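You operate a simulated robot arm through the tools that you are given. There is no shell and no other tool.

You run a simulated robot arm. Do the job below in one go: nothing can be reset, and whatever is moved stays where it is left.

JOB
Prime the table dispenser's dry cedar pump, then buy one cedar spray.
Fine: tap the STAFF card and push till the screen says PRIMED; pay with the ONE card; one tap each; no other button.

The check looks at the end state, three seconds after you hand in, the way a careful person would. Anything else that was tipped, shoved, dropped, spilled or broken makes it a failure.

ROBOT AND FRAMES
A 6-joint arm with a two-finger gripper, fixed in place. Base frame: the origin is at the foot of the arm, x ahead of it, y to its left, z up; the work surface is at about z = 0.62. Readings come in m, rad, newtons and seconds.
Its first joint turns from -2.897 to 2.897 rad. Payload 2.45 kg.
Tool frame: the origin (TCP) lies between the finger pads and is the grasp point; the fingertips stand 0.02 m ahead of it; z points along the fingers, y is the line along which they close. Largest opening 0.14 m; the body of the gripper starts 0.168 m behind the TCP.
Orientation is that of the tool frame in the base frame, as a unit quaternion [w, x, y, z]. With the fingers straight down and closing along the base's y, the tool's x points along the base's -x, its y along +y and its z along -z.

CONTROLS
- The arm moves only by the tool move_arm. Its argument "motion" is a list of rows, each a list of 7 numbers: the opening, from 0 (shut) to 1 (fully open), then the shift along the tool's x, y, z in units of 300 mm (1.0 is 300 mm), then the turn, a rotation vector about the tool's x, y, z in units of 120 degrees (1.0 is 120 degrees). In form: [[fingers, dx, dy, dz, rx, ry, rz], ...]. A call has 1 to 20 rows; each row is the pose to reach, as a shift and turn from the pose commanded when the call began, along the tool's axes at that moment. A call with a number of a shift or a turn outside -1 to 1 is refused whole. Rows are played at 5 a second. More than 0.05 m and 0.15 rad between two rows, or a gripper value outside its range, and nothing of the call is played. Where a pose cannot be reached the arm comes as near as it can. A force on the tool above 40 N (or 10 N above the force at the start of the call, whichever is more), or a blocked arm, ends the call early, and 0.2 s more pass. The fingers move at their own pace (about 0.045 m/s each) and stop on an object; they squeeze with about 38 N. The grip force told is the motor's: it shows also when the fingers shut on nothing. Time passes only in rows, and 0.2 s behind the last, so rows that repeat a pose let the fingers close. The reply holds the time, the measured pose of the TCP, the force on the tool along the base axes, the opening and the grip force, in the units named above and with some noise, with the torque about the TCP (base axes, N m) and any sound that the robot's microphone picked up.
- Cameras (640 x 400 px; columns grow to the right, rows downward): "scene" is fixed at [0.0499, 0.6491, 1.3975]; the picture's right is [0.53, -0.85, 0.00], its down [-0.64, -0.41, -0.65] and it looks along [0.55, 0.34, -0.76] (base axes); focal length 304 px, centre (320, 200). "wrist" rides on the gripper at [0.078, 0.011, -0.209] in the tool frame; the picture's right is [-0.14, 0.99, 0.00], its down [-0.92, -0.13, -0.37] and it looks along [-0.36, -0.05, 0.93] (tool axes); focal length 280 px, centre (320, 200). There is no depth. A picture from a camera that has moved, and an enlarged one, comes with that camera's place and axes in the base frame and with its lens.
- grab_frame(camera): a new picture of that camera. The clock stands still meanwhile.
- enlarge(camera, box): a new picture of the part [left, top, right, bottom] of that camera's present view, enlarged. The clock stands still meanwhile.
- sign_off(): hands the job in; it is judged then, once.

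Nothing tells you positions but the pictures and the camera data. Unless the task says otherwise, let go and move clear before handing in.

The tools are called as name(argument=value, ...) on one line, values as JSON. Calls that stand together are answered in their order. move_arm: Moves the arm, as the interface text tells. Its arguments: {"type":"object","properties":{"motion":{"type":"array","items":{"type":"array","items":{"type":"number"}}}},"required":["motion"]} The other tools are called the same way: grab_frame (camera) takes a picture; enlarge (camera, box) takes an enlarged picture of a part of a camera's view; sign_off () hands the job in.

At the start:

```text
clock: 0.0
tool_pos: [0.4748, 0.7581, 1.1169]
tool_rot: [0.0, 0.0, 1.0, 0.0]
wrist_force: [-0.2, 1.1, -0.3]
moment: [0.01, 0.0, -0.03]
grip_width: 0.1401
gripper_force: 0.1
```

scene: 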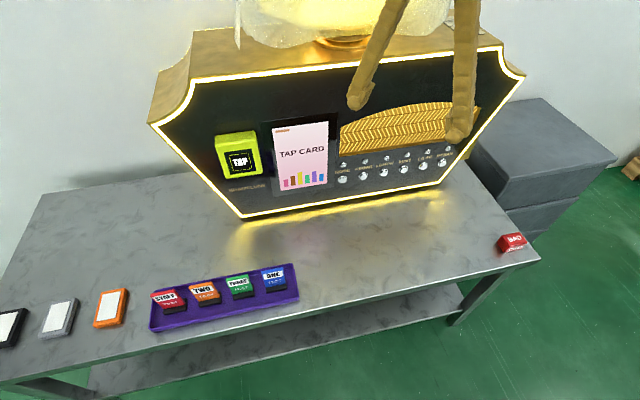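
wrist: 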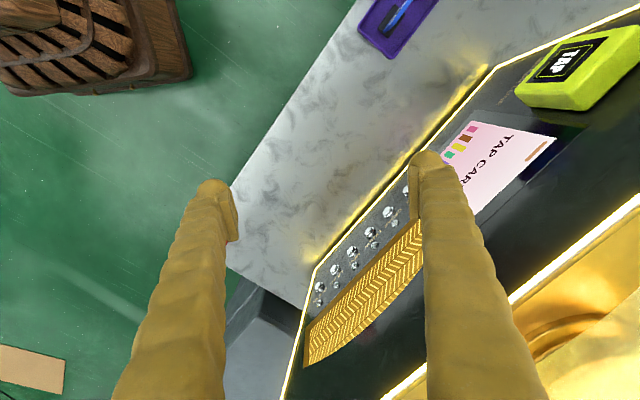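

I see a table with a dispenser machine (TAP reader, screen, row of buttons), and a purple tray with four cards (STAFF, TWO, THREE, ONE). I will look closer before moving.

enlarge(camera="scene", box=[140, 250, 310, 340])

enlarge(camera="scene", box=[320, 100, 480, 200])

enlarge(camera="scene", box=[200, 110, 350, 210])

enlarge(camera="wrist", box=[300, 80, 640, 360])

enlarge(camera="scene", box=[460, 200, 560, 270])

enlarge(camera="scene", box=[0, 260, 160, 360])

```text
3.76 times, centred on (225, 295) of scene
camera zoom: at [0.0499, 0.6491, 1.3975], right [0.53, -0.85, 0.0], down [-0.64, -0.41, -0.65], along [0.55, 0.34, -0.76], focal length 1143 px, centre (678, -158)
```

zoom: 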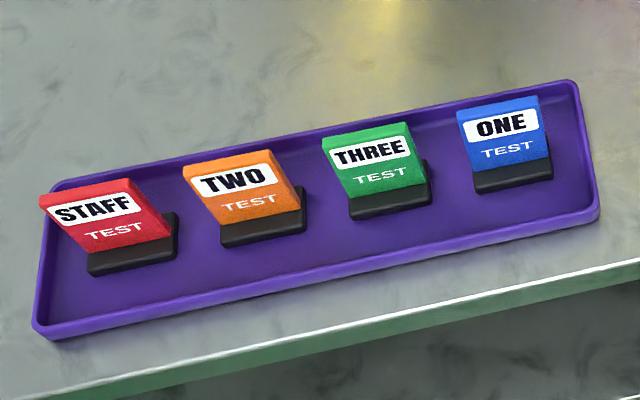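

```text
4.00 times, centred on (400, 150) of scene
camera zoom: at [0.0499, 0.6491, 1.3975], right [0.53, -0.85, 0.0], down [-0.64, -0.41, -0.65], along [0.55, 0.34, -0.76], focal length 1214 px, centre (0, 400)
```

zoom: 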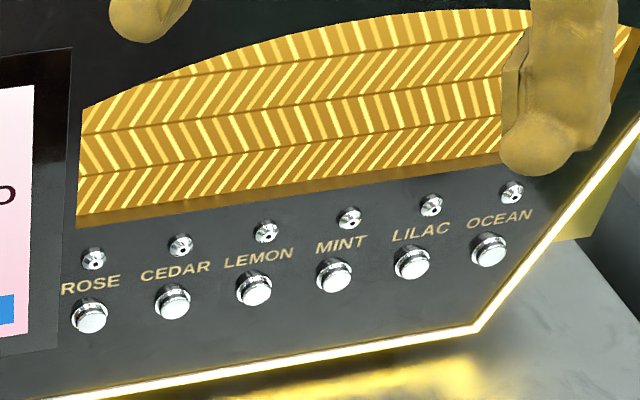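

```text
4.00 times, centred on (275, 160) of scene
camera zoom: at [0.0499, 0.6491, 1.3975], right [0.53, -0.85, 0.0], down [-0.64, -0.41, -0.65], along [0.55, 0.34, -0.76], focal length 1214 px, centre (500, 360)
```

zoom: 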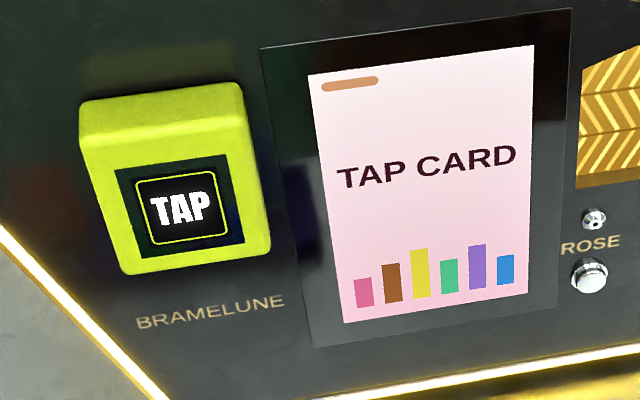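

```text
1.43 times, centred on (470, 220) of wrist
camera zoom: at [0.3966, 0.7695, 1.3241], right [0.14, 0.99, 0.0], down [0.92, -0.13, 0.37], along [0.36, -0.05, -0.93], focal length 401 px, centre (106, 171)
```

zoom: 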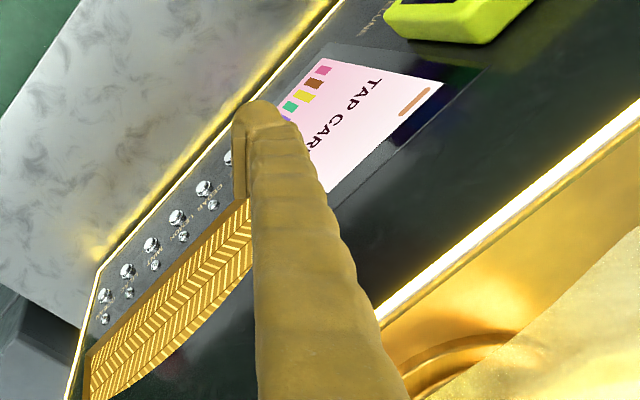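

```text
5.71 times, centred on (510, 235) of scene
camera zoom: at [0.0499, 0.6491, 1.3975], right [0.53, -0.85, 0.0], down [-0.64, -0.41, -0.65], along [0.55, 0.34, -0.76], focal length 1734 px, centre (-766, 0)
```

zoom: 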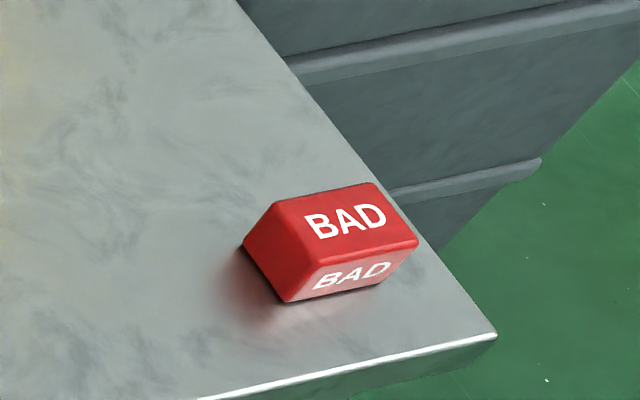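

```text
4.00 times, centred on (80, 310) of scene
camera zoom: at [0.0499, 0.6491, 1.3975], right [0.53, -0.85, 0.0], down [-0.64, -0.41, -0.65], along [0.55, 0.34, -0.76], focal length 1214 px, centre (1280, -240)
```

zoom: 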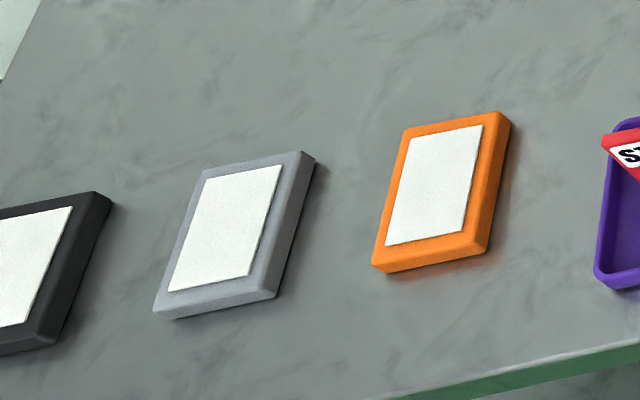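

The tray with STAFF/TWO/THREE/ONE cards stands near the front edge of the table; the machine's front panel is about 0.27 m behind it, with the cedar button second from the left. I'll first swing the tool toward the tray, high and clear, and turn it to face the machine so that the wrist camera can look closer.

move_arm(motion=[[0.8, 0.1166, 0.0334, 0.05, 0, 0, -0.04625], [0.7, 0.2333, 0.0667, 0.1, 0, 0, -0.0925], [0.6, 0.3499, 0.1001, 0.15, 0, 0, -0.13875], [0.5, 0.4665, 0.1335, 0.2, 0, 0, -0.185], [0.5, 0.5831, 0.1669, 0.25, 0, 0, -0.23125], [0.5, 0.6998, 0.2002, 0.3, 0, 0, -0.2775], [0.5, 0.8164, 0.2336, 0.35, 0, 0, -0.32375], [0.5, 0.933, 0.267, 0.4, 0, 0, -0.37]])

```text
clock: 1.8
tool_pos: [0.1977, 0.8396, 0.9968]
tool_rot: [-0.001, -0.379, 0.926, -0.001]
wrist_force: [0.3, 0.3, 0.6]
moment: [0.04, -0.01, 0.03]
grip_width: 0.07
gripper_force: 0.0
```

The tool now faces the right heading. Next I tilt it 45° and lower it in front of the table edge to look at the cards.

move_arm(motion=[[0.5, 0.0239, 0.0571, 0.0929, 0, -0.0536, 0], [0.5, 0.0477, 0.1143, 0.1857, 0, -0.1071, 0], [0.5, 0.0716, 0.1714, 0.2786, 0, -0.1607, 0], [0.5, 0.0954, 0.2286, 0.3714, 0, -0.2143, 0], [0.5, 0.1193, 0.2857, 0.4643, 0, -0.2679, 0], [0.5, 0.1431, 0.3429, 0.5571, 0, -0.3214, 0], [0.5, 0.167, 0.4, 0.65, 0, -0.375, 0]])

grab_frame(camera="wrist")

grab_frame(camera="scene")

```text
clock: 3.4
tool_pos: [0.0763, 0.8897, 0.7998]
tool_rot: [0.355, -0.35, 0.855, 0.145]
wrist_force: [0.3, 0.2, 0.9]
moment: [-0.03, 0.02, -0.02]
grip_width: 0.07
gripper_force: 0.0
```

```text
taken
camera wrist: at [-0.0773, 0.7556, 0.8909], right [-0.63, 0.77, 0.1], down [0.37, 0.18, 0.91], along [0.69, 0.61, -0.4], focal length 280 px, centre (320, 200)
```

wrist: 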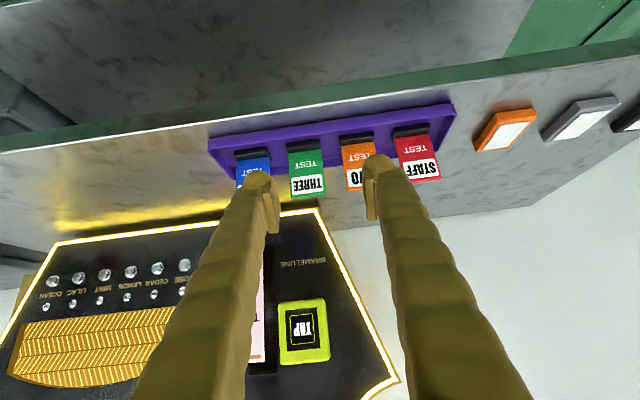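

```text
taken
```

scene: 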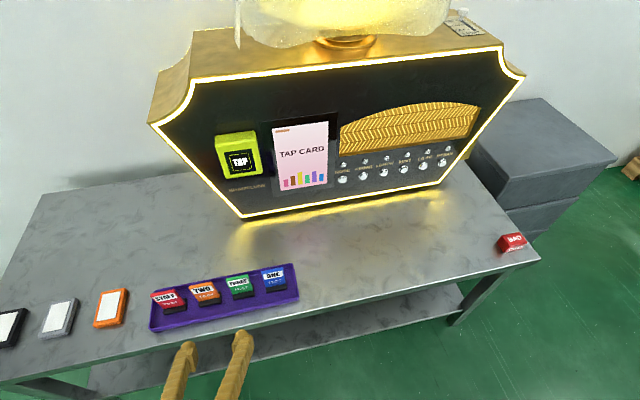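

enlarge(camera="wrist", box=[380, 90, 480, 190])

enlarge(camera="wrist", box=[200, 100, 340, 200])

enlarge(camera="wrist", box=[230, 200, 400, 400])

enlarge(camera="wrist", box=[20, 230, 220, 330])

```text
4.00 times, centred on (430, 140) of wrist
camera zoom: at [-0.0773, 0.7556, 0.8909], right [-0.63, 0.77, 0.1], down [0.37, 0.18, 0.91], along [0.69, 0.61, -0.4], focal length 1122 px, centre (-120, 440)
```

zoom: 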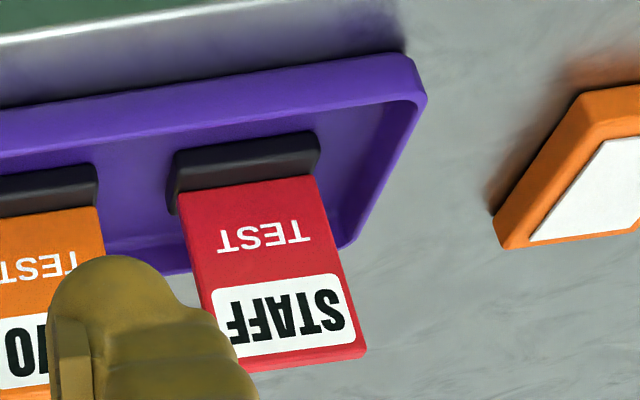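

```text
4.00 times, centred on (270, 150) of wrist
camera zoom: at [-0.0773, 0.7556, 0.8909], right [-0.63, 0.77, 0.1], down [0.37, 0.18, 0.91], along [0.69, 0.61, -0.4], focal length 1122 px, centre (520, 400)
```

zoom: 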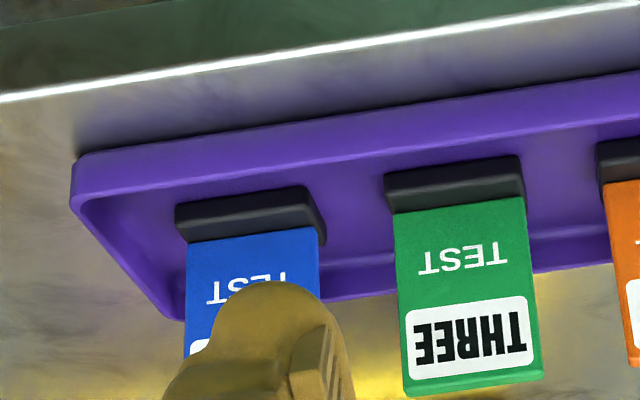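

```text
2.00 times, centred on (315, 300) of wrist
camera zoom: at [-0.0773, 0.7556, 0.8909], right [-0.63, 0.77, 0.1], down [0.37, 0.18, 0.91], along [0.69, 0.61, -0.4], focal length 561 px, centre (330, 0)
```

zoom: 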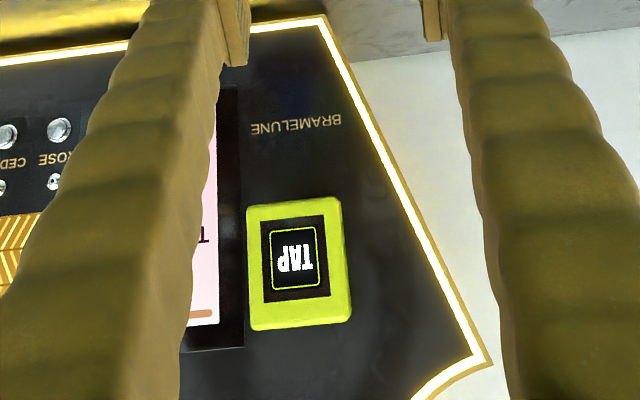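

```text
3.20 times, centred on (120, 280) of wrist
camera zoom: at [-0.0773, 0.7556, 0.8909], right [-0.63, 0.77, 0.1], down [0.37, 0.18, 0.91], along [0.69, 0.61, -0.4], focal length 897 px, centre (960, -56)
```

zoom: 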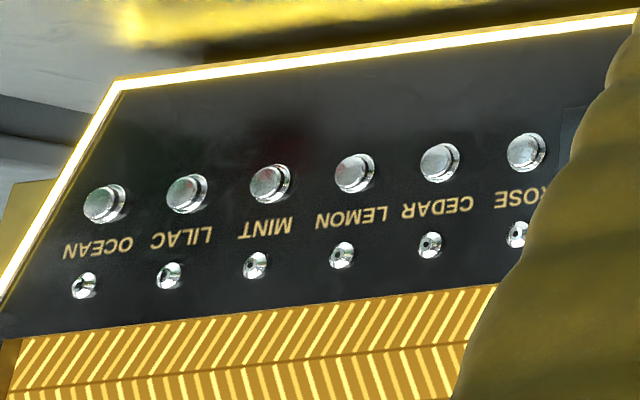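

enlarge(camera="scene", box=[144, 280, 194, 330])

enlarge(camera="wrist", box=[420, 115, 450, 185])

enlarge(camera="scene", box=[250, 255, 300, 305])

enlarge(camera="scene", box=[210, 125, 270, 185])

enlarge(camera="scene", box=[340, 140, 400, 200])

```text
8.00 times, centred on (169, 305) of scene
camera zoom: at [0.0499, 0.6491, 1.3975], right [0.53, -0.85, 0.0], down [-0.64, -0.41, -0.65], along [0.55, 0.34, -0.76], focal length 2428 px, centre (1528, -640)
```

zoom: 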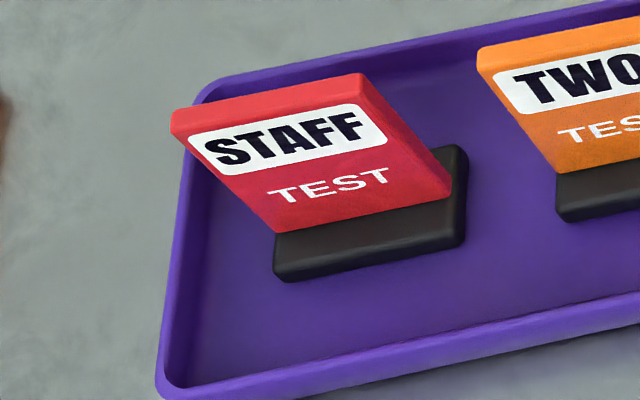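

```text
5.71 times, centred on (435, 150) of wrist
camera zoom: at [-0.0773, 0.7556, 0.8909], right [-0.63, 0.77, 0.1], down [0.37, 0.18, 0.91], along [0.69, 0.61, -0.4], focal length 1602 px, centre (-337, 486)
```

zoom: 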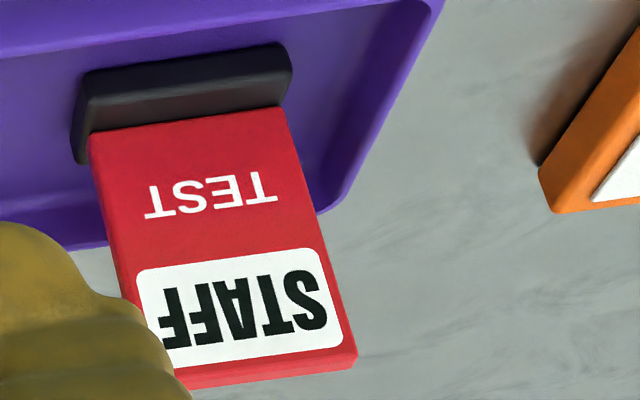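

```text
8.00 times, centred on (275, 280) of scene
camera zoom: at [0.0499, 0.6491, 1.3975], right [0.53, -0.85, 0.0], down [-0.64, -0.41, -0.65], along [0.55, 0.34, -0.76], focal length 2428 px, centre (680, -440)
```

zoom: 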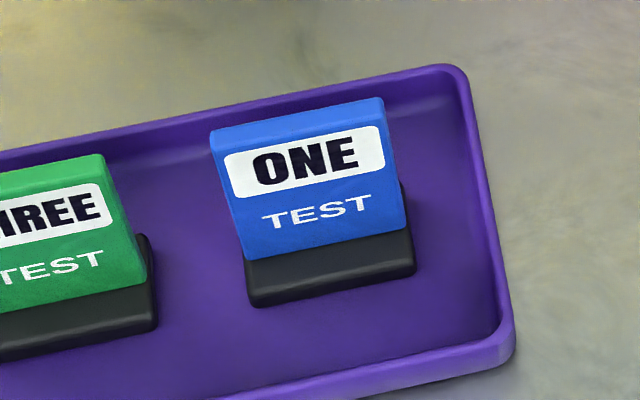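

```text
6.67 times, centred on (240, 155) of scene
camera zoom: at [0.0499, 0.6491, 1.3975], right [0.53, -0.85, 0.0], down [-0.64, -0.41, -0.65], along [0.55, 0.34, -0.76], focal length 2024 px, centre (853, 500)
```

zoom: 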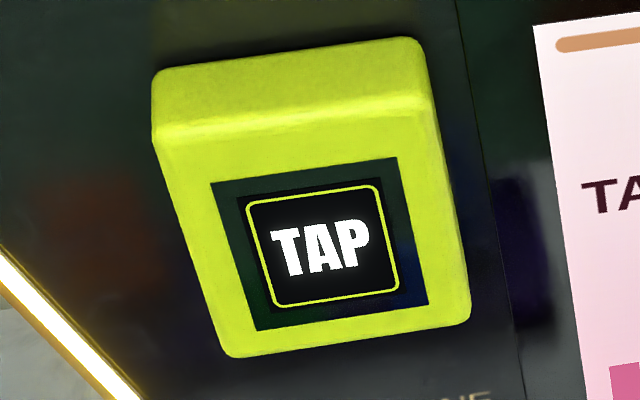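

```text
6.67 times, centred on (370, 170) of scene
camera zoom: at [0.0499, 0.6491, 1.3975], right [0.53, -0.85, 0.0], down [-0.64, -0.41, -0.65], along [0.55, 0.34, -0.76], focal length 2024 px, centre (-13, 400)
```

zoom: 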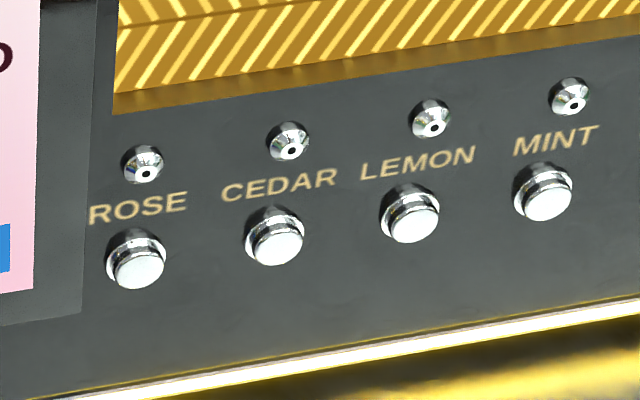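

STAFF stands upright in a clip: front face n≈0.853 (along the facing direction), about 54 mm wide, top at z≈0.712. I'll now make the tool horizontal, lined up with the STAFF card but still back and above it.

move_arm(motion=[[0.5, 0, 0.0684, 0, 0, -0.0536, 0], [0.5, 0, 0.1369, 0, 0, -0.1071, 0], [0.5, 0, 0.2053, 0, 0, -0.1607, 0], [0.5, 0, 0.2737, 0, 0, -0.2143, 0], [0.5, 0, 0.3421, 0, 0, -0.2679, 0], [0.5, 0, 0.4106, 0, 0, -0.3214, 0], [0.5, 0, 0.479, 0, 0, -0.375, 0], [0.5, 0, 0.479, 0, 0, -0.375, 0]])

grab_frame(camera="wrist")

grab_frame(camera="scene")

```text
clock: 5.2
tool_pos: [-0.0255, 0.9914, 0.8018]
tool_rot: [0.656, -0.267, 0.654, 0.268]
wrist_force: [0.3, 0.4, -0.3]
moment: [-0.02, -0.03, 0.03]
grip_width: 0.0698
gripper_force: 0.0
```

```text
taken
camera wrist: at [-0.1823, 0.8531, 0.7225], right [-0.69, 0.71, 0.14], down [-0.17, -0.35, 0.92], along [0.7, 0.61, 0.37], focal length 280 px, centre (320, 200)
```

wrist: 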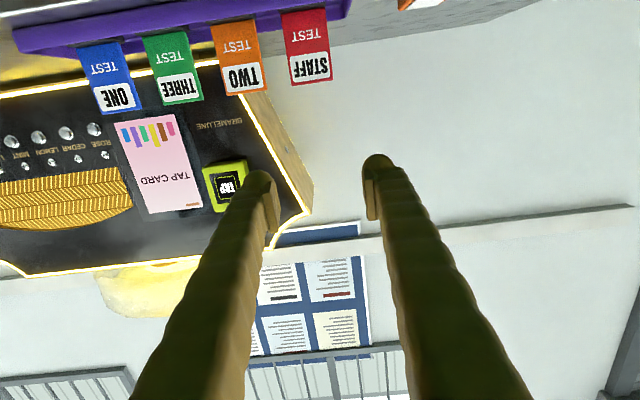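

```text
taken
```

scene: 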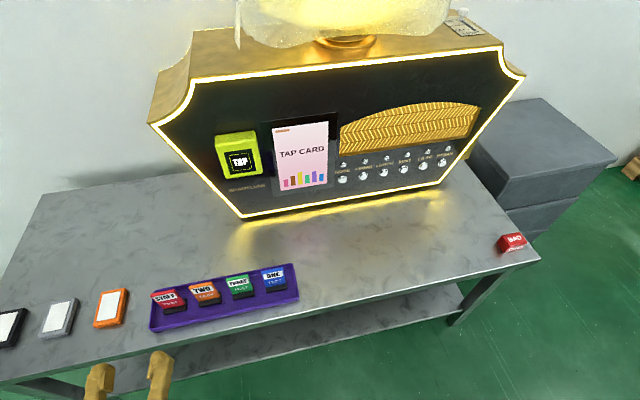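

The tool is level and lined up with STAFF. I lower it to grasp height before the table edge, then check alignment.

move_arm(motion=[[0.5, 0.1243, 0, 0, 0, 0, 0], [0.5, 0.2487, 0, 0, 0, 0, 0], [0.5, 0.373, 0, 0, 0, 0, 0], [0.5, 0.373, 0, 0.12, 0, 0, 0], [0.5, 0.373, 0, 0.22, 0, 0, 0], [0.5, 0.373, 0, 0.22, 0, 0, 0]])

grab_frame(camera="wrist")

enlarge(camera="scene", box=[90, 260, 260, 366])

```text
clock: 6.6
tool_pos: [0.0224, 1.0364, 0.6887]
tool_rot: [0.655, -0.267, 0.655, 0.267]
wrist_force: [-0.4, -0.2, 0.1]
moment: [-0.01, 0.0, 0.0]
grip_width: 0.07
gripper_force: 0.0
```

```text
taken
camera wrist: at [-0.1344, 0.899, 0.6098], right [-0.69, 0.71, 0.14], down [-0.17, -0.35, 0.92], along [0.7, 0.61, 0.37], focal length 280 px, centre (320, 200)
```

wrist: 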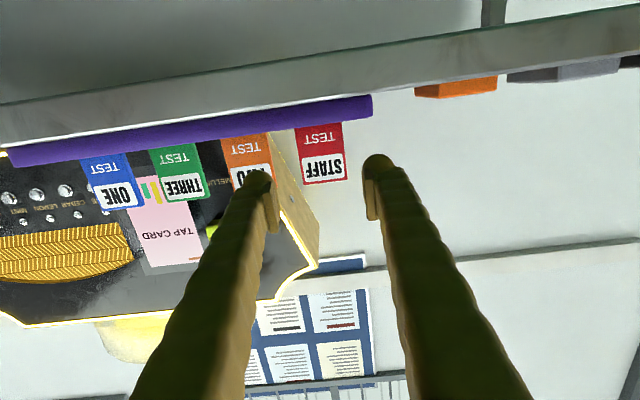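

```text
3.76 times, centred on (175, 313) of scene
camera zoom: at [0.0499, 0.6491, 1.3975], right [0.53, -0.85, 0.0], down [-0.64, -0.41, -0.65], along [0.55, 0.34, -0.76], focal length 1143 px, centre (866, -225)
```

zoom: 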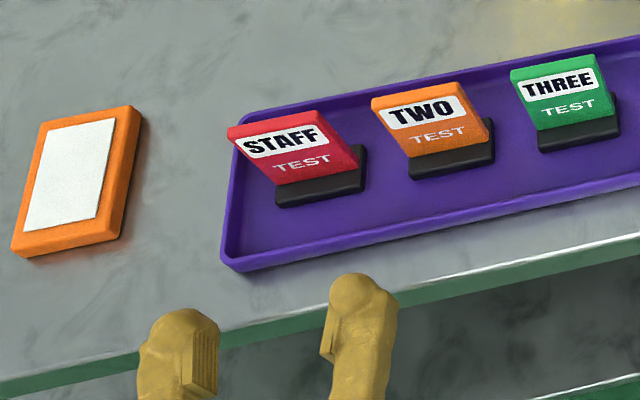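

enlarge(camera="scene", box=[120, 325, 200, 375])

enlarge(camera="wrist", box=[220, 110, 420, 250])

```text
8.00 times, centred on (160, 350) of scene
camera zoom: at [0.0499, 0.6491, 1.3975], right [0.53, -0.85, 0.0], down [-0.64, -0.41, -0.65], along [0.55, 0.34, -0.76], focal length 2428 px, centre (1600, -1000)
```

zoom: 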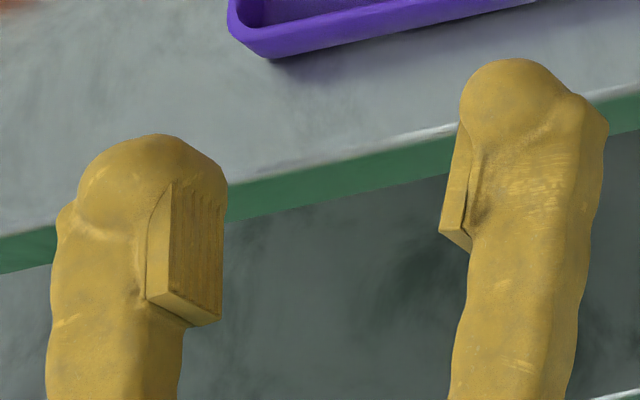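

```text
2.86 times, centred on (320, 180) of wrist
camera zoom: at [-0.1344, 0.899, 0.6098], right [-0.69, 0.71, 0.14], down [-0.17, -0.35, 0.92], along [0.7, 0.61, 0.37], focal length 801 px, centre (320, 257)
```

zoom: 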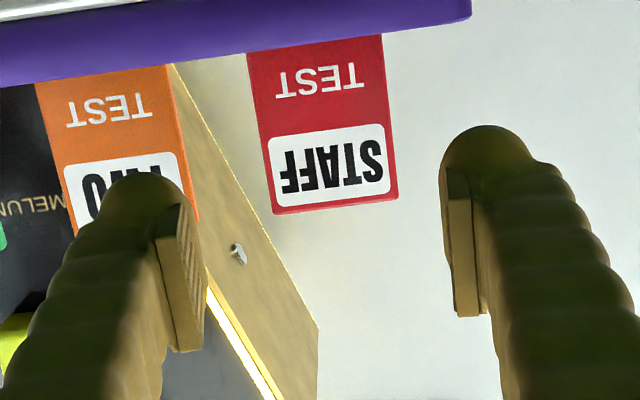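

The fingers straddle STAFF's line with clearance on both sides. I advance so the pads are beside the card's edges.

move_arm(motion=[[0.5, 0, 0.002, 0.12, 0, 0, 0], [0.5, 0, 0.004, 0.22, 0, 0, 0], [0.5, 0, 0.004, 0.3, 0, 0, 0], [0.5, 0, 0.004, 0.34, 0, 0, 0], [0.5, 0, 0.004, 0.363, 0, 0, 0], [0.5, 0, 0.004, 0.363, 0, 0, 0]])

enlarge(camera="wrist", box=[220, 110, 420, 250])

enlarge(camera="scene", box=[130, 270, 230, 340])

```text
clock: 8.0
tool_pos: [0.0981, 1.115, 0.6888]
tool_rot: [0.655, -0.267, 0.655, 0.268]
wrist_force: [0.9, -0.1, 0.5]
moment: [0.03, -0.01, 0.01]
grip_width: 0.0703
gripper_force: 0.1
```

```text
2.86 times, centred on (320, 180) of wrist
camera zoom: at [-0.0581, 0.9771, 0.6102], right [-0.69, 0.71, 0.14], down [-0.17, -0.35, 0.92], along [0.7, 0.61, 0.37], focal length 801 px, centre (320, 257)
```

zoom: 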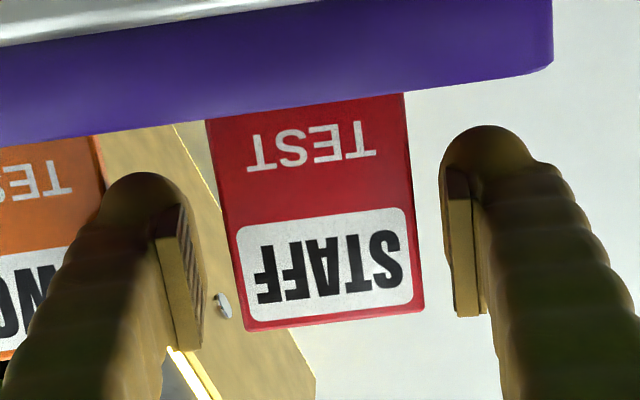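

```text
5.71 times, centred on (180, 305) of scene
camera zoom: at [0.0499, 0.6491, 1.3975], right [0.53, -0.85, 0.0], down [-0.64, -0.41, -0.65], along [0.55, 0.34, -0.76], focal length 1734 px, centre (1120, -400)
```

zoom: 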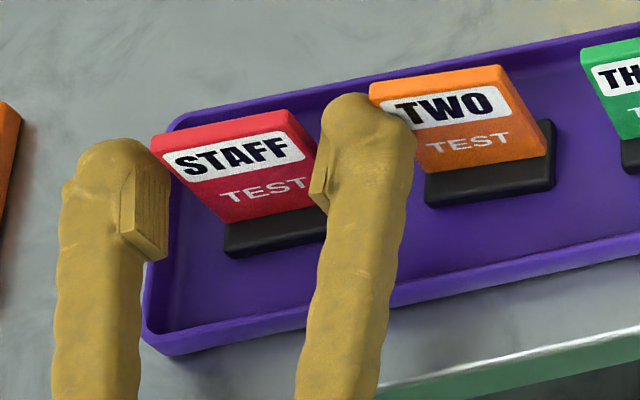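

The pads flank the card but it sits at their very front; I go about 6 mm deeper, then close on it.

move_arm(motion=[[0.5, 0, -0.004, 0.02, 0, 0, 0], [0.5, 0, -0.004, 0.02, 0, 0, 0], [0.42, 0, -0.004, 0.02, 0, 0, 0], [0.38, 0, -0.004, 0.02, 0, 0, 0], [0.36, 0, -0.004, 0.02, 0, 0, 0], [0.3, 0, -0.004, 0.02, 0, 0, 0], [0.3, 0, -0.004, 0.02, 0, 0, 0]])

enlarge(camera="wrist", box=[220, 110, 420, 250])

enlarge(camera="scene", box=[130, 270, 230, 340])

```text
clock: 9.6
tool_pos: [0.1034, 1.1171, 0.6885]
tool_rot: [0.655, -0.267, 0.655, 0.267]
wrist_force: [-0.1, -0.6, -0.6]
moment: [-0.03, 0.02, -0.01]
grip_width: 0.0513
gripper_force: 38.2
```

```text
2.86 times, centred on (320, 180) of wrist
camera zoom: at [-0.0531, 0.9802, 0.6101], right [-0.69, 0.71, 0.14], down [-0.17, -0.35, 0.92], along [0.7, 0.61, 0.37], focal length 801 px, centre (320, 257)
```

zoom: 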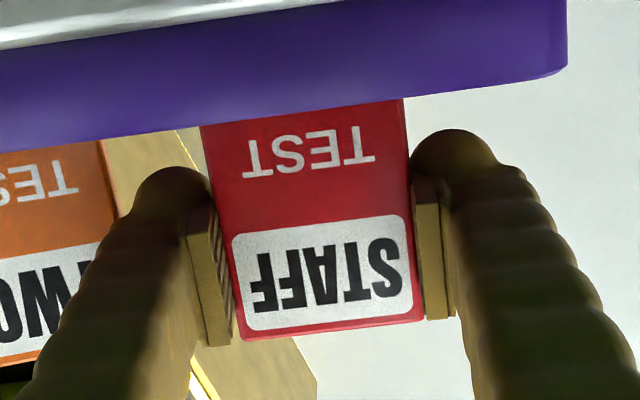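

```text
5.71 times, centred on (180, 305) of scene
camera zoom: at [0.0499, 0.6491, 1.3975], right [0.53, -0.85, 0.0], down [-0.64, -0.41, -0.65], along [0.55, 0.34, -0.76], focal length 1734 px, centre (1120, -400)
```

zoom: 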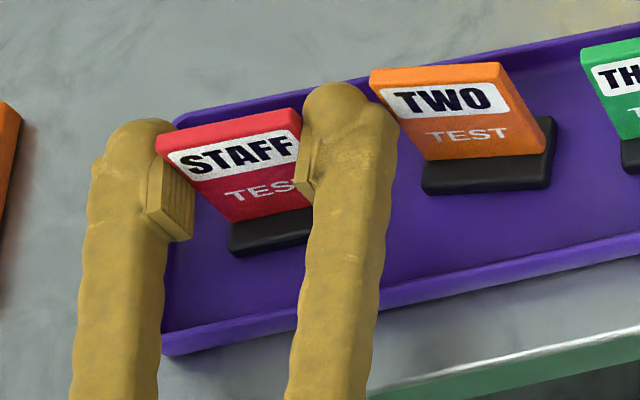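

The card is gripped, but the tray looks slightly shifted; let me check the whole tray against the earlier view.

enlarge(camera="scene", box=[140, 250, 310, 340])

grab_frame(camera="scene")

grab_frame(camera="wrist")

```text
3.76 times, centred on (225, 295) of scene
camera zoom: at [0.0499, 0.6491, 1.3975], right [0.53, -0.85, 0.0], down [-0.64, -0.41, -0.65], along [0.55, 0.34, -0.76], focal length 1143 px, centre (678, -158)
```

zoom: 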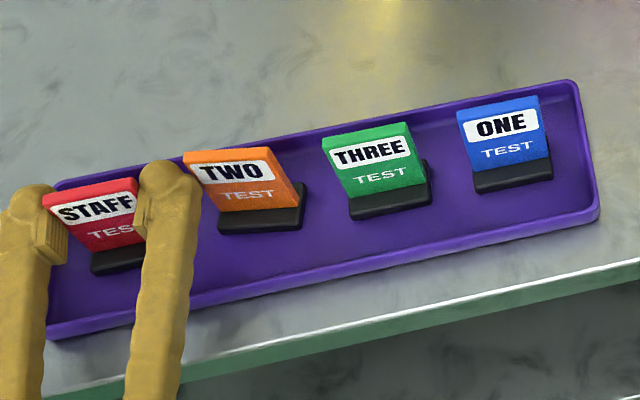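

```text
taken
```

scene: 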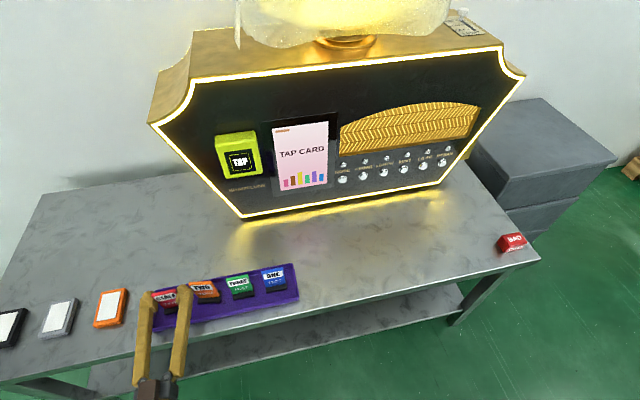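

```text
taken
camera wrist: at [-0.0531, 0.9802, 0.6101], right [-0.69, 0.71, 0.14], down [-0.17, -0.35, 0.92], along [0.7, 0.61, 0.37], focal length 280 px, centre (320, 200)
```

wrist: 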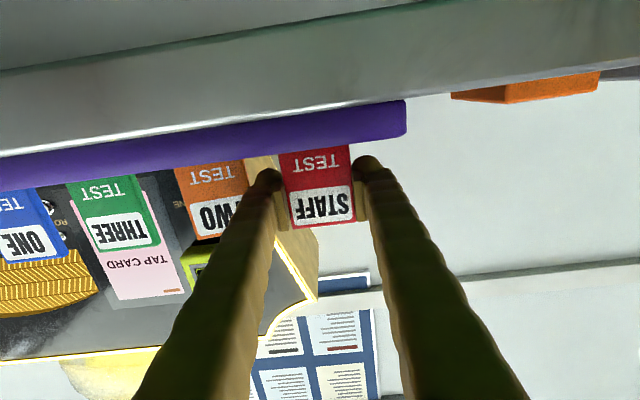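

enlarge(camera="scene", box=[144, 280, 194, 330])

enlarge(camera="scene", box=[180, 270, 230, 320])

enlarge(camera="wrist", box=[150, 90, 290, 250])

```text
8.00 times, centred on (169, 305) of scene
camera zoom: at [0.0499, 0.6491, 1.3975], right [0.53, -0.85, 0.0], down [-0.64, -0.41, -0.65], along [0.55, 0.34, -0.76], focal length 2428 px, centre (1528, -640)
```

zoom: 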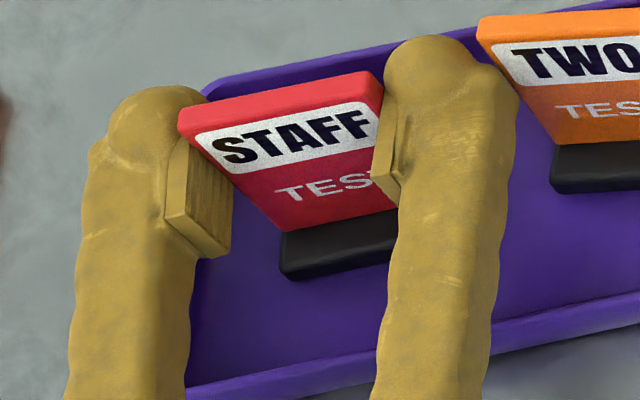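

```text
8.00 times, centred on (205, 295) of scene
camera zoom: at [0.0499, 0.6491, 1.3975], right [0.53, -0.85, 0.0], down [-0.64, -0.41, -0.65], along [0.55, 0.34, -0.76], focal length 2428 px, centre (1240, -560)
```

zoom: 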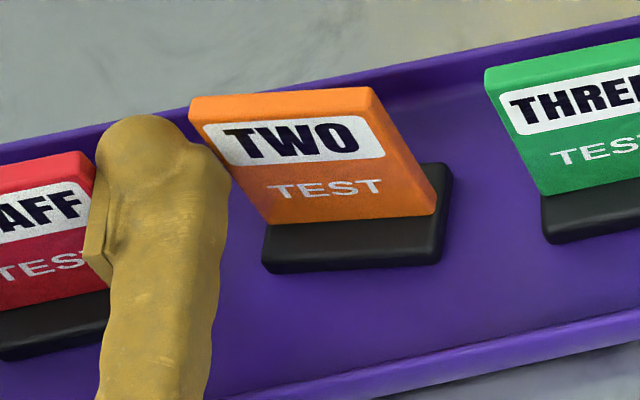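

```text
2.50 times, centred on (220, 170) of wrist
camera zoom: at [-0.0531, 0.9802, 0.6101], right [-0.69, 0.71, 0.14], down [-0.17, -0.35, 0.92], along [0.7, 0.61, 0.37], focal length 701 px, centre (570, 275)
```

zoom: 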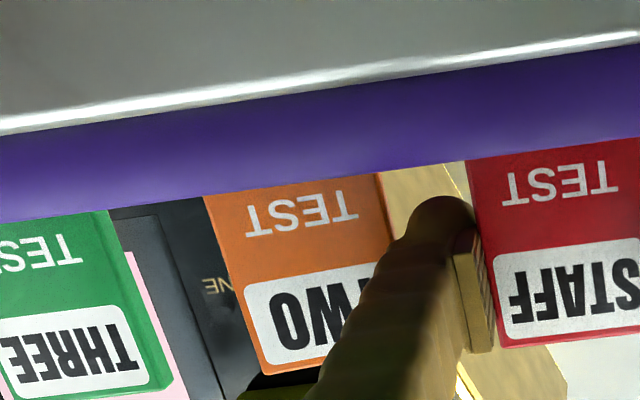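

TWO's stand was nudged askew by the finger's shoulder (the fingers are bulkier than their pads); I'll square it up later. Now I lift STAFF straight up and see what comes with it.

move_arm(motion=[[0.3, -0.03, 0, 0, 0, 0, 0], [0.3, -0.07, 0, 0, 0, 0, 0], [0.3, -0.13, 0, 0, 0, 0, 0], [0.3, -0.21, 0, 0, 0, 0, 0], [0.3, -0.3, 0, 0, 0, 0, 0], [0.3, -0.38, 0, 0, 0, 0, 0], [0.3, -0.38, 0, 0, 0, 0, 0]])

grab_frame(camera="scene")

enlarge(camera="scene", box=[120, 230, 250, 340])

grab_frame(camera="wrist")

```text
clock: 11.2
tool_pos: [0.1024, 1.1178, 0.8025]
tool_rot: [0.654, -0.268, 0.654, 0.268]
wrist_force: [-1.0, 1.1, -0.4]
moment: [-0.01, 0.01, 0.01]
grip_width: 0.0512
gripper_force: 38.1
```

```text
taken
```

scene: 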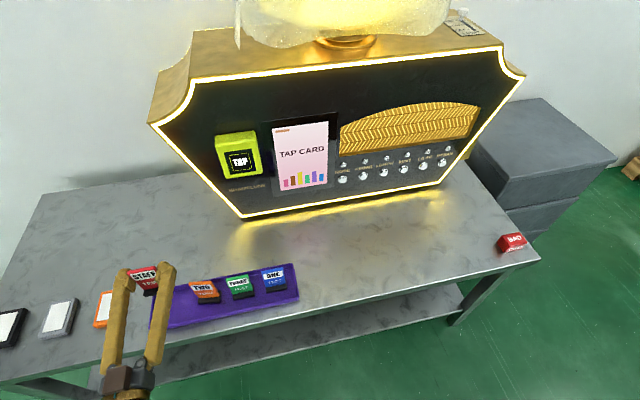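

```text
3.64 times, centred on (185, 285) of scene
camera zoom: at [0.0499, 0.6491, 1.3975], right [0.53, -0.85, 0.0], down [-0.64, -0.41, -0.65], along [0.55, 0.34, -0.76], focal length 1104 px, centre (811, -109)
```

zoom: 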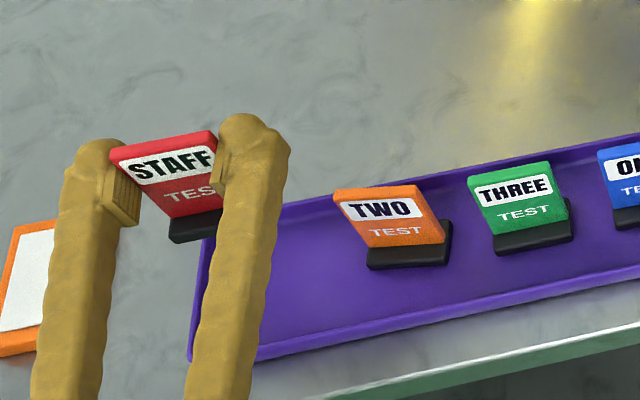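

```text
taken
camera wrist: at [-0.0539, 0.9808, 0.724], right [-0.69, 0.71, 0.14], down [-0.17, -0.35, 0.92], along [0.7, 0.61, 0.37], focal length 280 px, centre (320, 200)
```

wrist: 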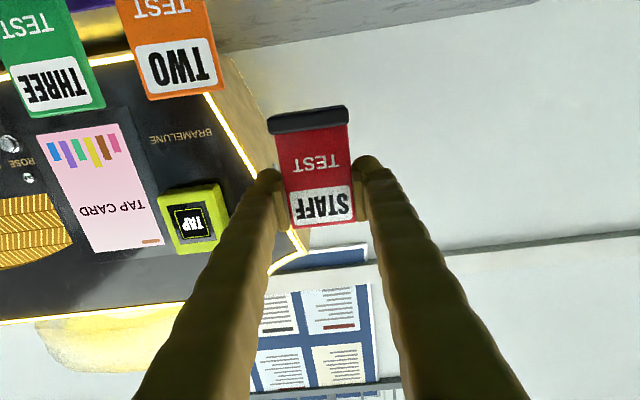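

The black foot belongs to the card, so STAFF is simply a freestanding piece. Now I measure the reader from this view before tapping.

enlarge(camera="wrist", box=[140, 160, 260, 270])

enlarge(camera="wrist", box=[250, 90, 390, 240])

```text
3.64 times, centred on (200, 215) of wrist
camera zoom: at [-0.0539, 0.9808, 0.724], right [-0.69, 0.71, 0.14], down [-0.17, -0.35, 0.92], along [0.7, 0.61, 0.37], focal length 1020 px, centre (756, 146)
```

zoom: 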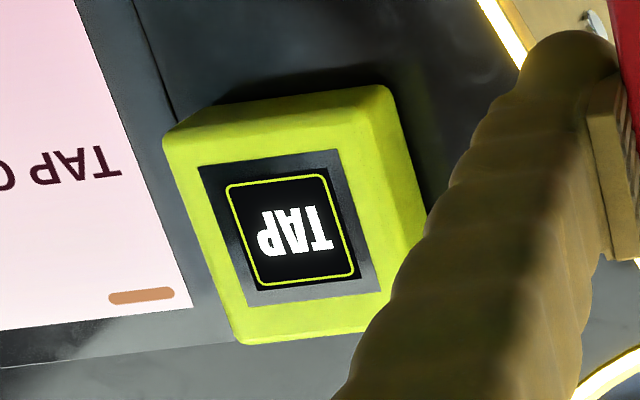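

```text
2.67 times, centred on (320, 165) of wrist
camera zoom: at [-0.0539, 0.9808, 0.724], right [-0.69, 0.71, 0.14], down [-0.17, -0.35, 0.92], along [0.7, 0.61, 0.37], focal length 748 px, centre (320, 293)
```

zoom: 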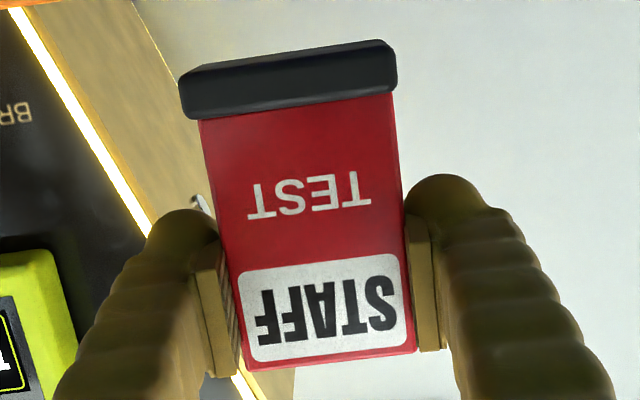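

The reader's face is at about n=1.064, u=-0.502, z=0.898. I carry STAFF up and over to a hover in front of it, about 6 cm short.

move_arm(motion=[[0.3, -0.13, 0, 0, 0, 0, 0], [0.3, -0.26, 0, 0, 0, 0, 0], [0.3, -0.385, 0, 0, 0, 0, 0], [0.3, -0.385, -0.124, 0.06, 0, 0, 0], [0.3, -0.385, -0.249, 0.13, 0, 0, 0], [0.3, -0.385, -0.373, 0.2, 0, 0, 0], [0.3, -0.385, -0.498, 0.27, 0, 0, 0], [0.3, -0.385, -0.622, 0.34, 0, 0, 0], [0.3, -0.385, -0.747, 0.4, 0, 0, 0], [0.3, -0.385, -0.747, 0.4, 0, 0, 0]])

grab_frame(camera="scene")

grab_frame(camera="wrist")

```text
clock: 13.4
tool_pos: [0.3458, 1.0424, 0.9208]
tool_rot: [0.655, -0.268, 0.655, 0.267]
wrist_force: [0.1, 0.5, -0.1]
moment: [0.0, 0.01, -0.04]
grip_width: 0.0512
gripper_force: 37.8
```

```text
taken
```

scene: 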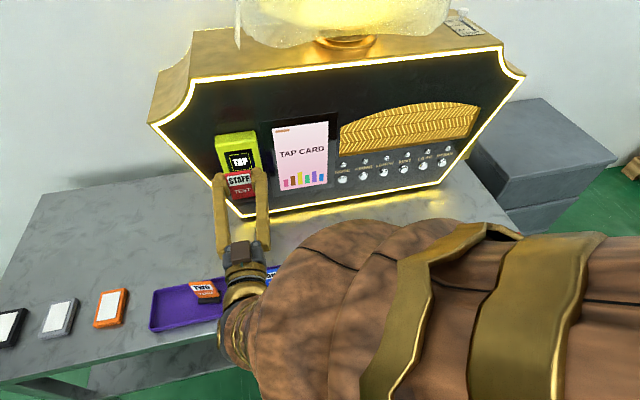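

```text
taken
camera wrist: at [0.1888, 0.9042, 0.8411], right [-0.69, 0.71, 0.14], down [-0.17, -0.35, 0.92], along [0.7, 0.61, 0.37], focal length 280 px, centre (320, 200)
```

wrist: 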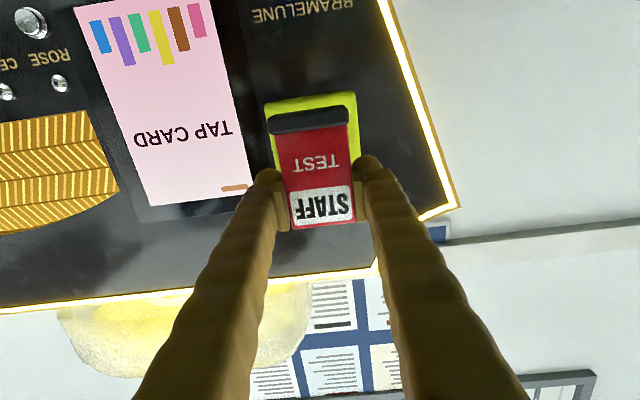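

STAFF hovers about 6 cm before the reader, aligned with it. I now approach slowly.

move_arm(motion=[[0.3, 0, 0, 0.05, 0, 0, 0], [0.3, 0, 0, 0.1, 0, 0, 0], [0.3, 0, 0, 0.14, 0, 0, 0], [0.3, 0, 0, 0.17, 0, 0, 0], [0.3, 0, 0, 0.17, 0, 0, 0]])

grab_frame(camera="scene")

grab_frame(camera="wrist")

```text
clock: 14.6
tool_pos: [0.3813, 1.0791, 0.9188]
tool_rot: [0.655, -0.268, 0.655, 0.267]
wrist_force: [0.1, -0.3, 0.1]
moment: [-0.04, 0.0, 0.02]
grip_width: 0.0513
gripper_force: 37.5
```

```text
taken
```

scene: 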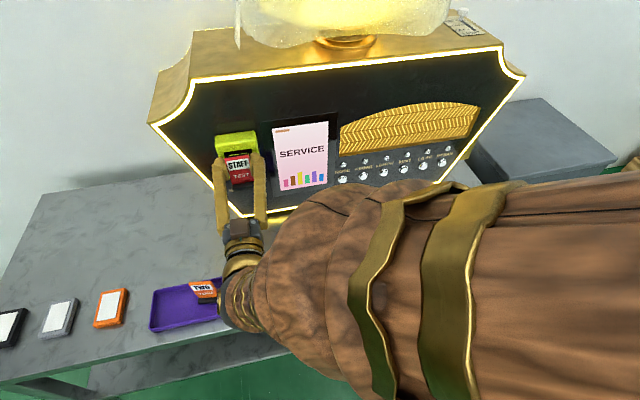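

```text
taken
camera wrist: at [0.225, 0.9401, 0.8395], right [-0.69, 0.71, 0.14], down [-0.17, -0.35, 0.92], along [0.7, 0.61, 0.37], focal length 280 px, centre (320, 200)
```

wrist: 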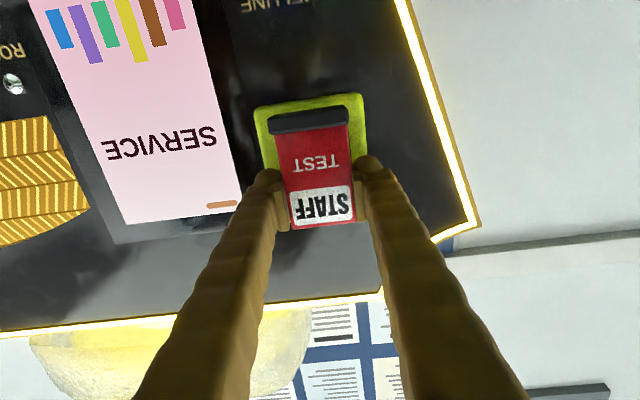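

The screen now reads SERVICE, so the STAFF tap registered. I back off straight and carry the card back above its place in the tray.

move_arm(motion=[[0.3, 0, 0, -0.1, 0, 0, 0], [0.3, 0, 0, -0.22, 0, 0, 0], [0.3, 0, 0.05, -0.36, 0, 0, 0], [0.3, 0.06, 0.17, -0.43, 0, 0, 0], [0.3, 0.13, 0.3, -0.48, 0, 0, 0], [0.3, 0.2, 0.43, -0.52, 0, 0, 0], [0.3, 0.27, 0.56, -0.55, 0, 0, 0], [0.3, 0.34, 0.67, -0.57, 0, 0, 0], [0.3, 0.42, 0.747, -0.57, 0, 0, 0], [0.3, 0.5, 0.747, -0.57, 0, 0, 0], [0.3, 0.6, 0.747, -0.57, 0, 0, 0], [0.3, 0.6, 0.747, -0.57, 0, 0, 0]])

grab_frame(camera="scene")

enlarge(camera="scene", box=[120, 250, 250, 340])

grab_frame(camera="wrist")

```text
clock: 17.2
tool_pos: [0.1046, 1.1172, 0.7389]
tool_rot: [0.655, -0.266, 0.654, 0.268]
wrist_force: [0.2, 0.5, 0.5]
moment: [0.04, 0.04, -0.01]
grip_width: 0.0513
gripper_force: 38.2
```

```text
taken
```

scene: 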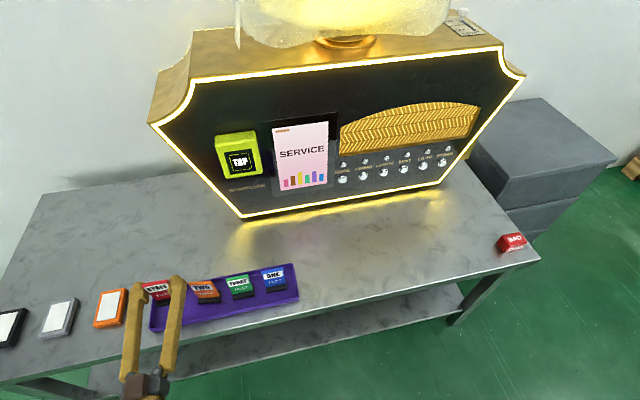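

```text
4.44 times, centred on (185, 295) of scene
camera zoom: at [0.0499, 0.6491, 1.3975], right [0.53, -0.85, 0.0], down [-0.64, -0.41, -0.65], along [0.55, 0.34, -0.76], focal length 1349 px, centre (920, -222)
```

zoom: 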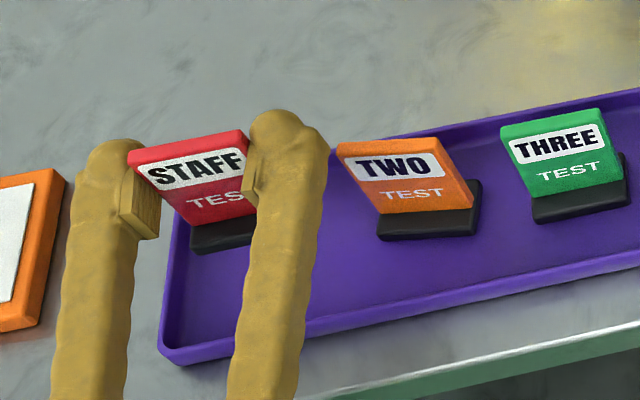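

```text
taken
camera wrist: at [-0.0529, 0.9795, 0.6615], right [-0.69, 0.71, 0.14], down [-0.17, -0.35, 0.92], along [0.7, 0.61, 0.37], focal length 280 px, centre (320, 200)
```

wrist: 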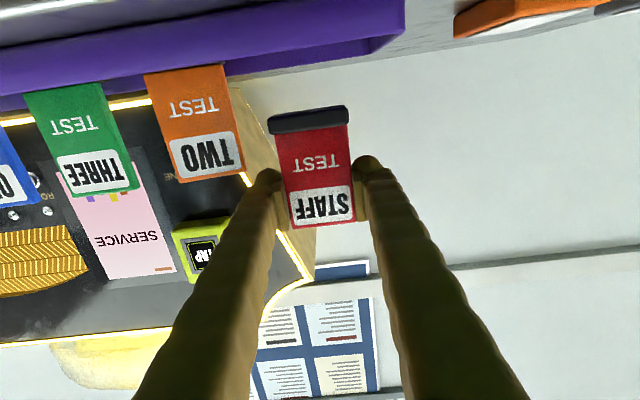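

STAFF is right above its old spot. I lower it onto the tray, open just a little (so as not to touch TWO) and back out.

move_arm(motion=[[0.3, 0.07, 0, 0, 0, 0, 0], [0.3, 0.12, 0, 0, 0, 0, 0], [0.3, 0.15, 0, 0, 0, 0, 0], [0.3, 0.164, 0, 0, 0, 0, 0], [0.3, 0.164, 0, 0, 0, 0, 0], [0.39, 0.164, 0, 0, 0, 0, 0], [0.43, 0.164, 0, 0, 0, 0, 0], [0.43, 0.164, 0, 0, 0, 0, 0]])

enlarge(camera="scene", box=[120, 250, 250, 340])

enlarge(camera="wrist", box=[140, 80, 420, 260])

```text
clock: 19.0
tool_pos: [0.1036, 1.1174, 0.6894]
tool_rot: [0.655, -0.267, 0.655, 0.267]
wrist_force: [-0.2, -0.2, 0.3]
moment: [0.02, 0.01, 0.0]
grip_width: 0.0602
gripper_force: 0.1
```

```text
4.44 times, centred on (185, 295) of scene
camera zoom: at [0.0499, 0.6491, 1.3975], right [0.53, -0.85, 0.0], down [-0.64, -0.41, -0.65], along [0.55, 0.34, -0.76], focal length 1349 px, centre (920, -222)
```

zoom: 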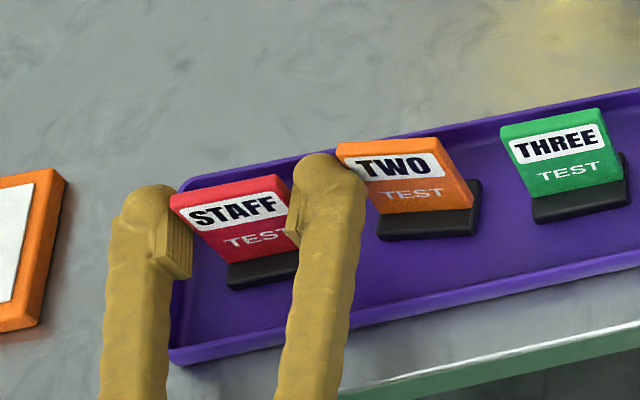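

```text
2.22 times, centred on (280, 170) of wrist
camera zoom: at [-0.0536, 0.9795, 0.6101], right [-0.69, 0.71, 0.14], down [-0.17, -0.35, 0.92], along [0.7, 0.61, 0.37], focal length 623 px, centre (409, 267)
```

zoom: 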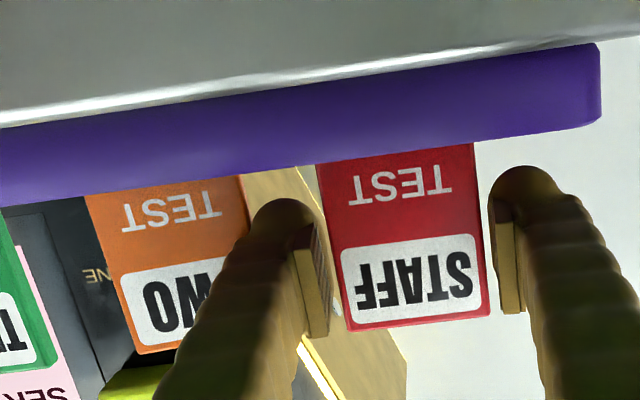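

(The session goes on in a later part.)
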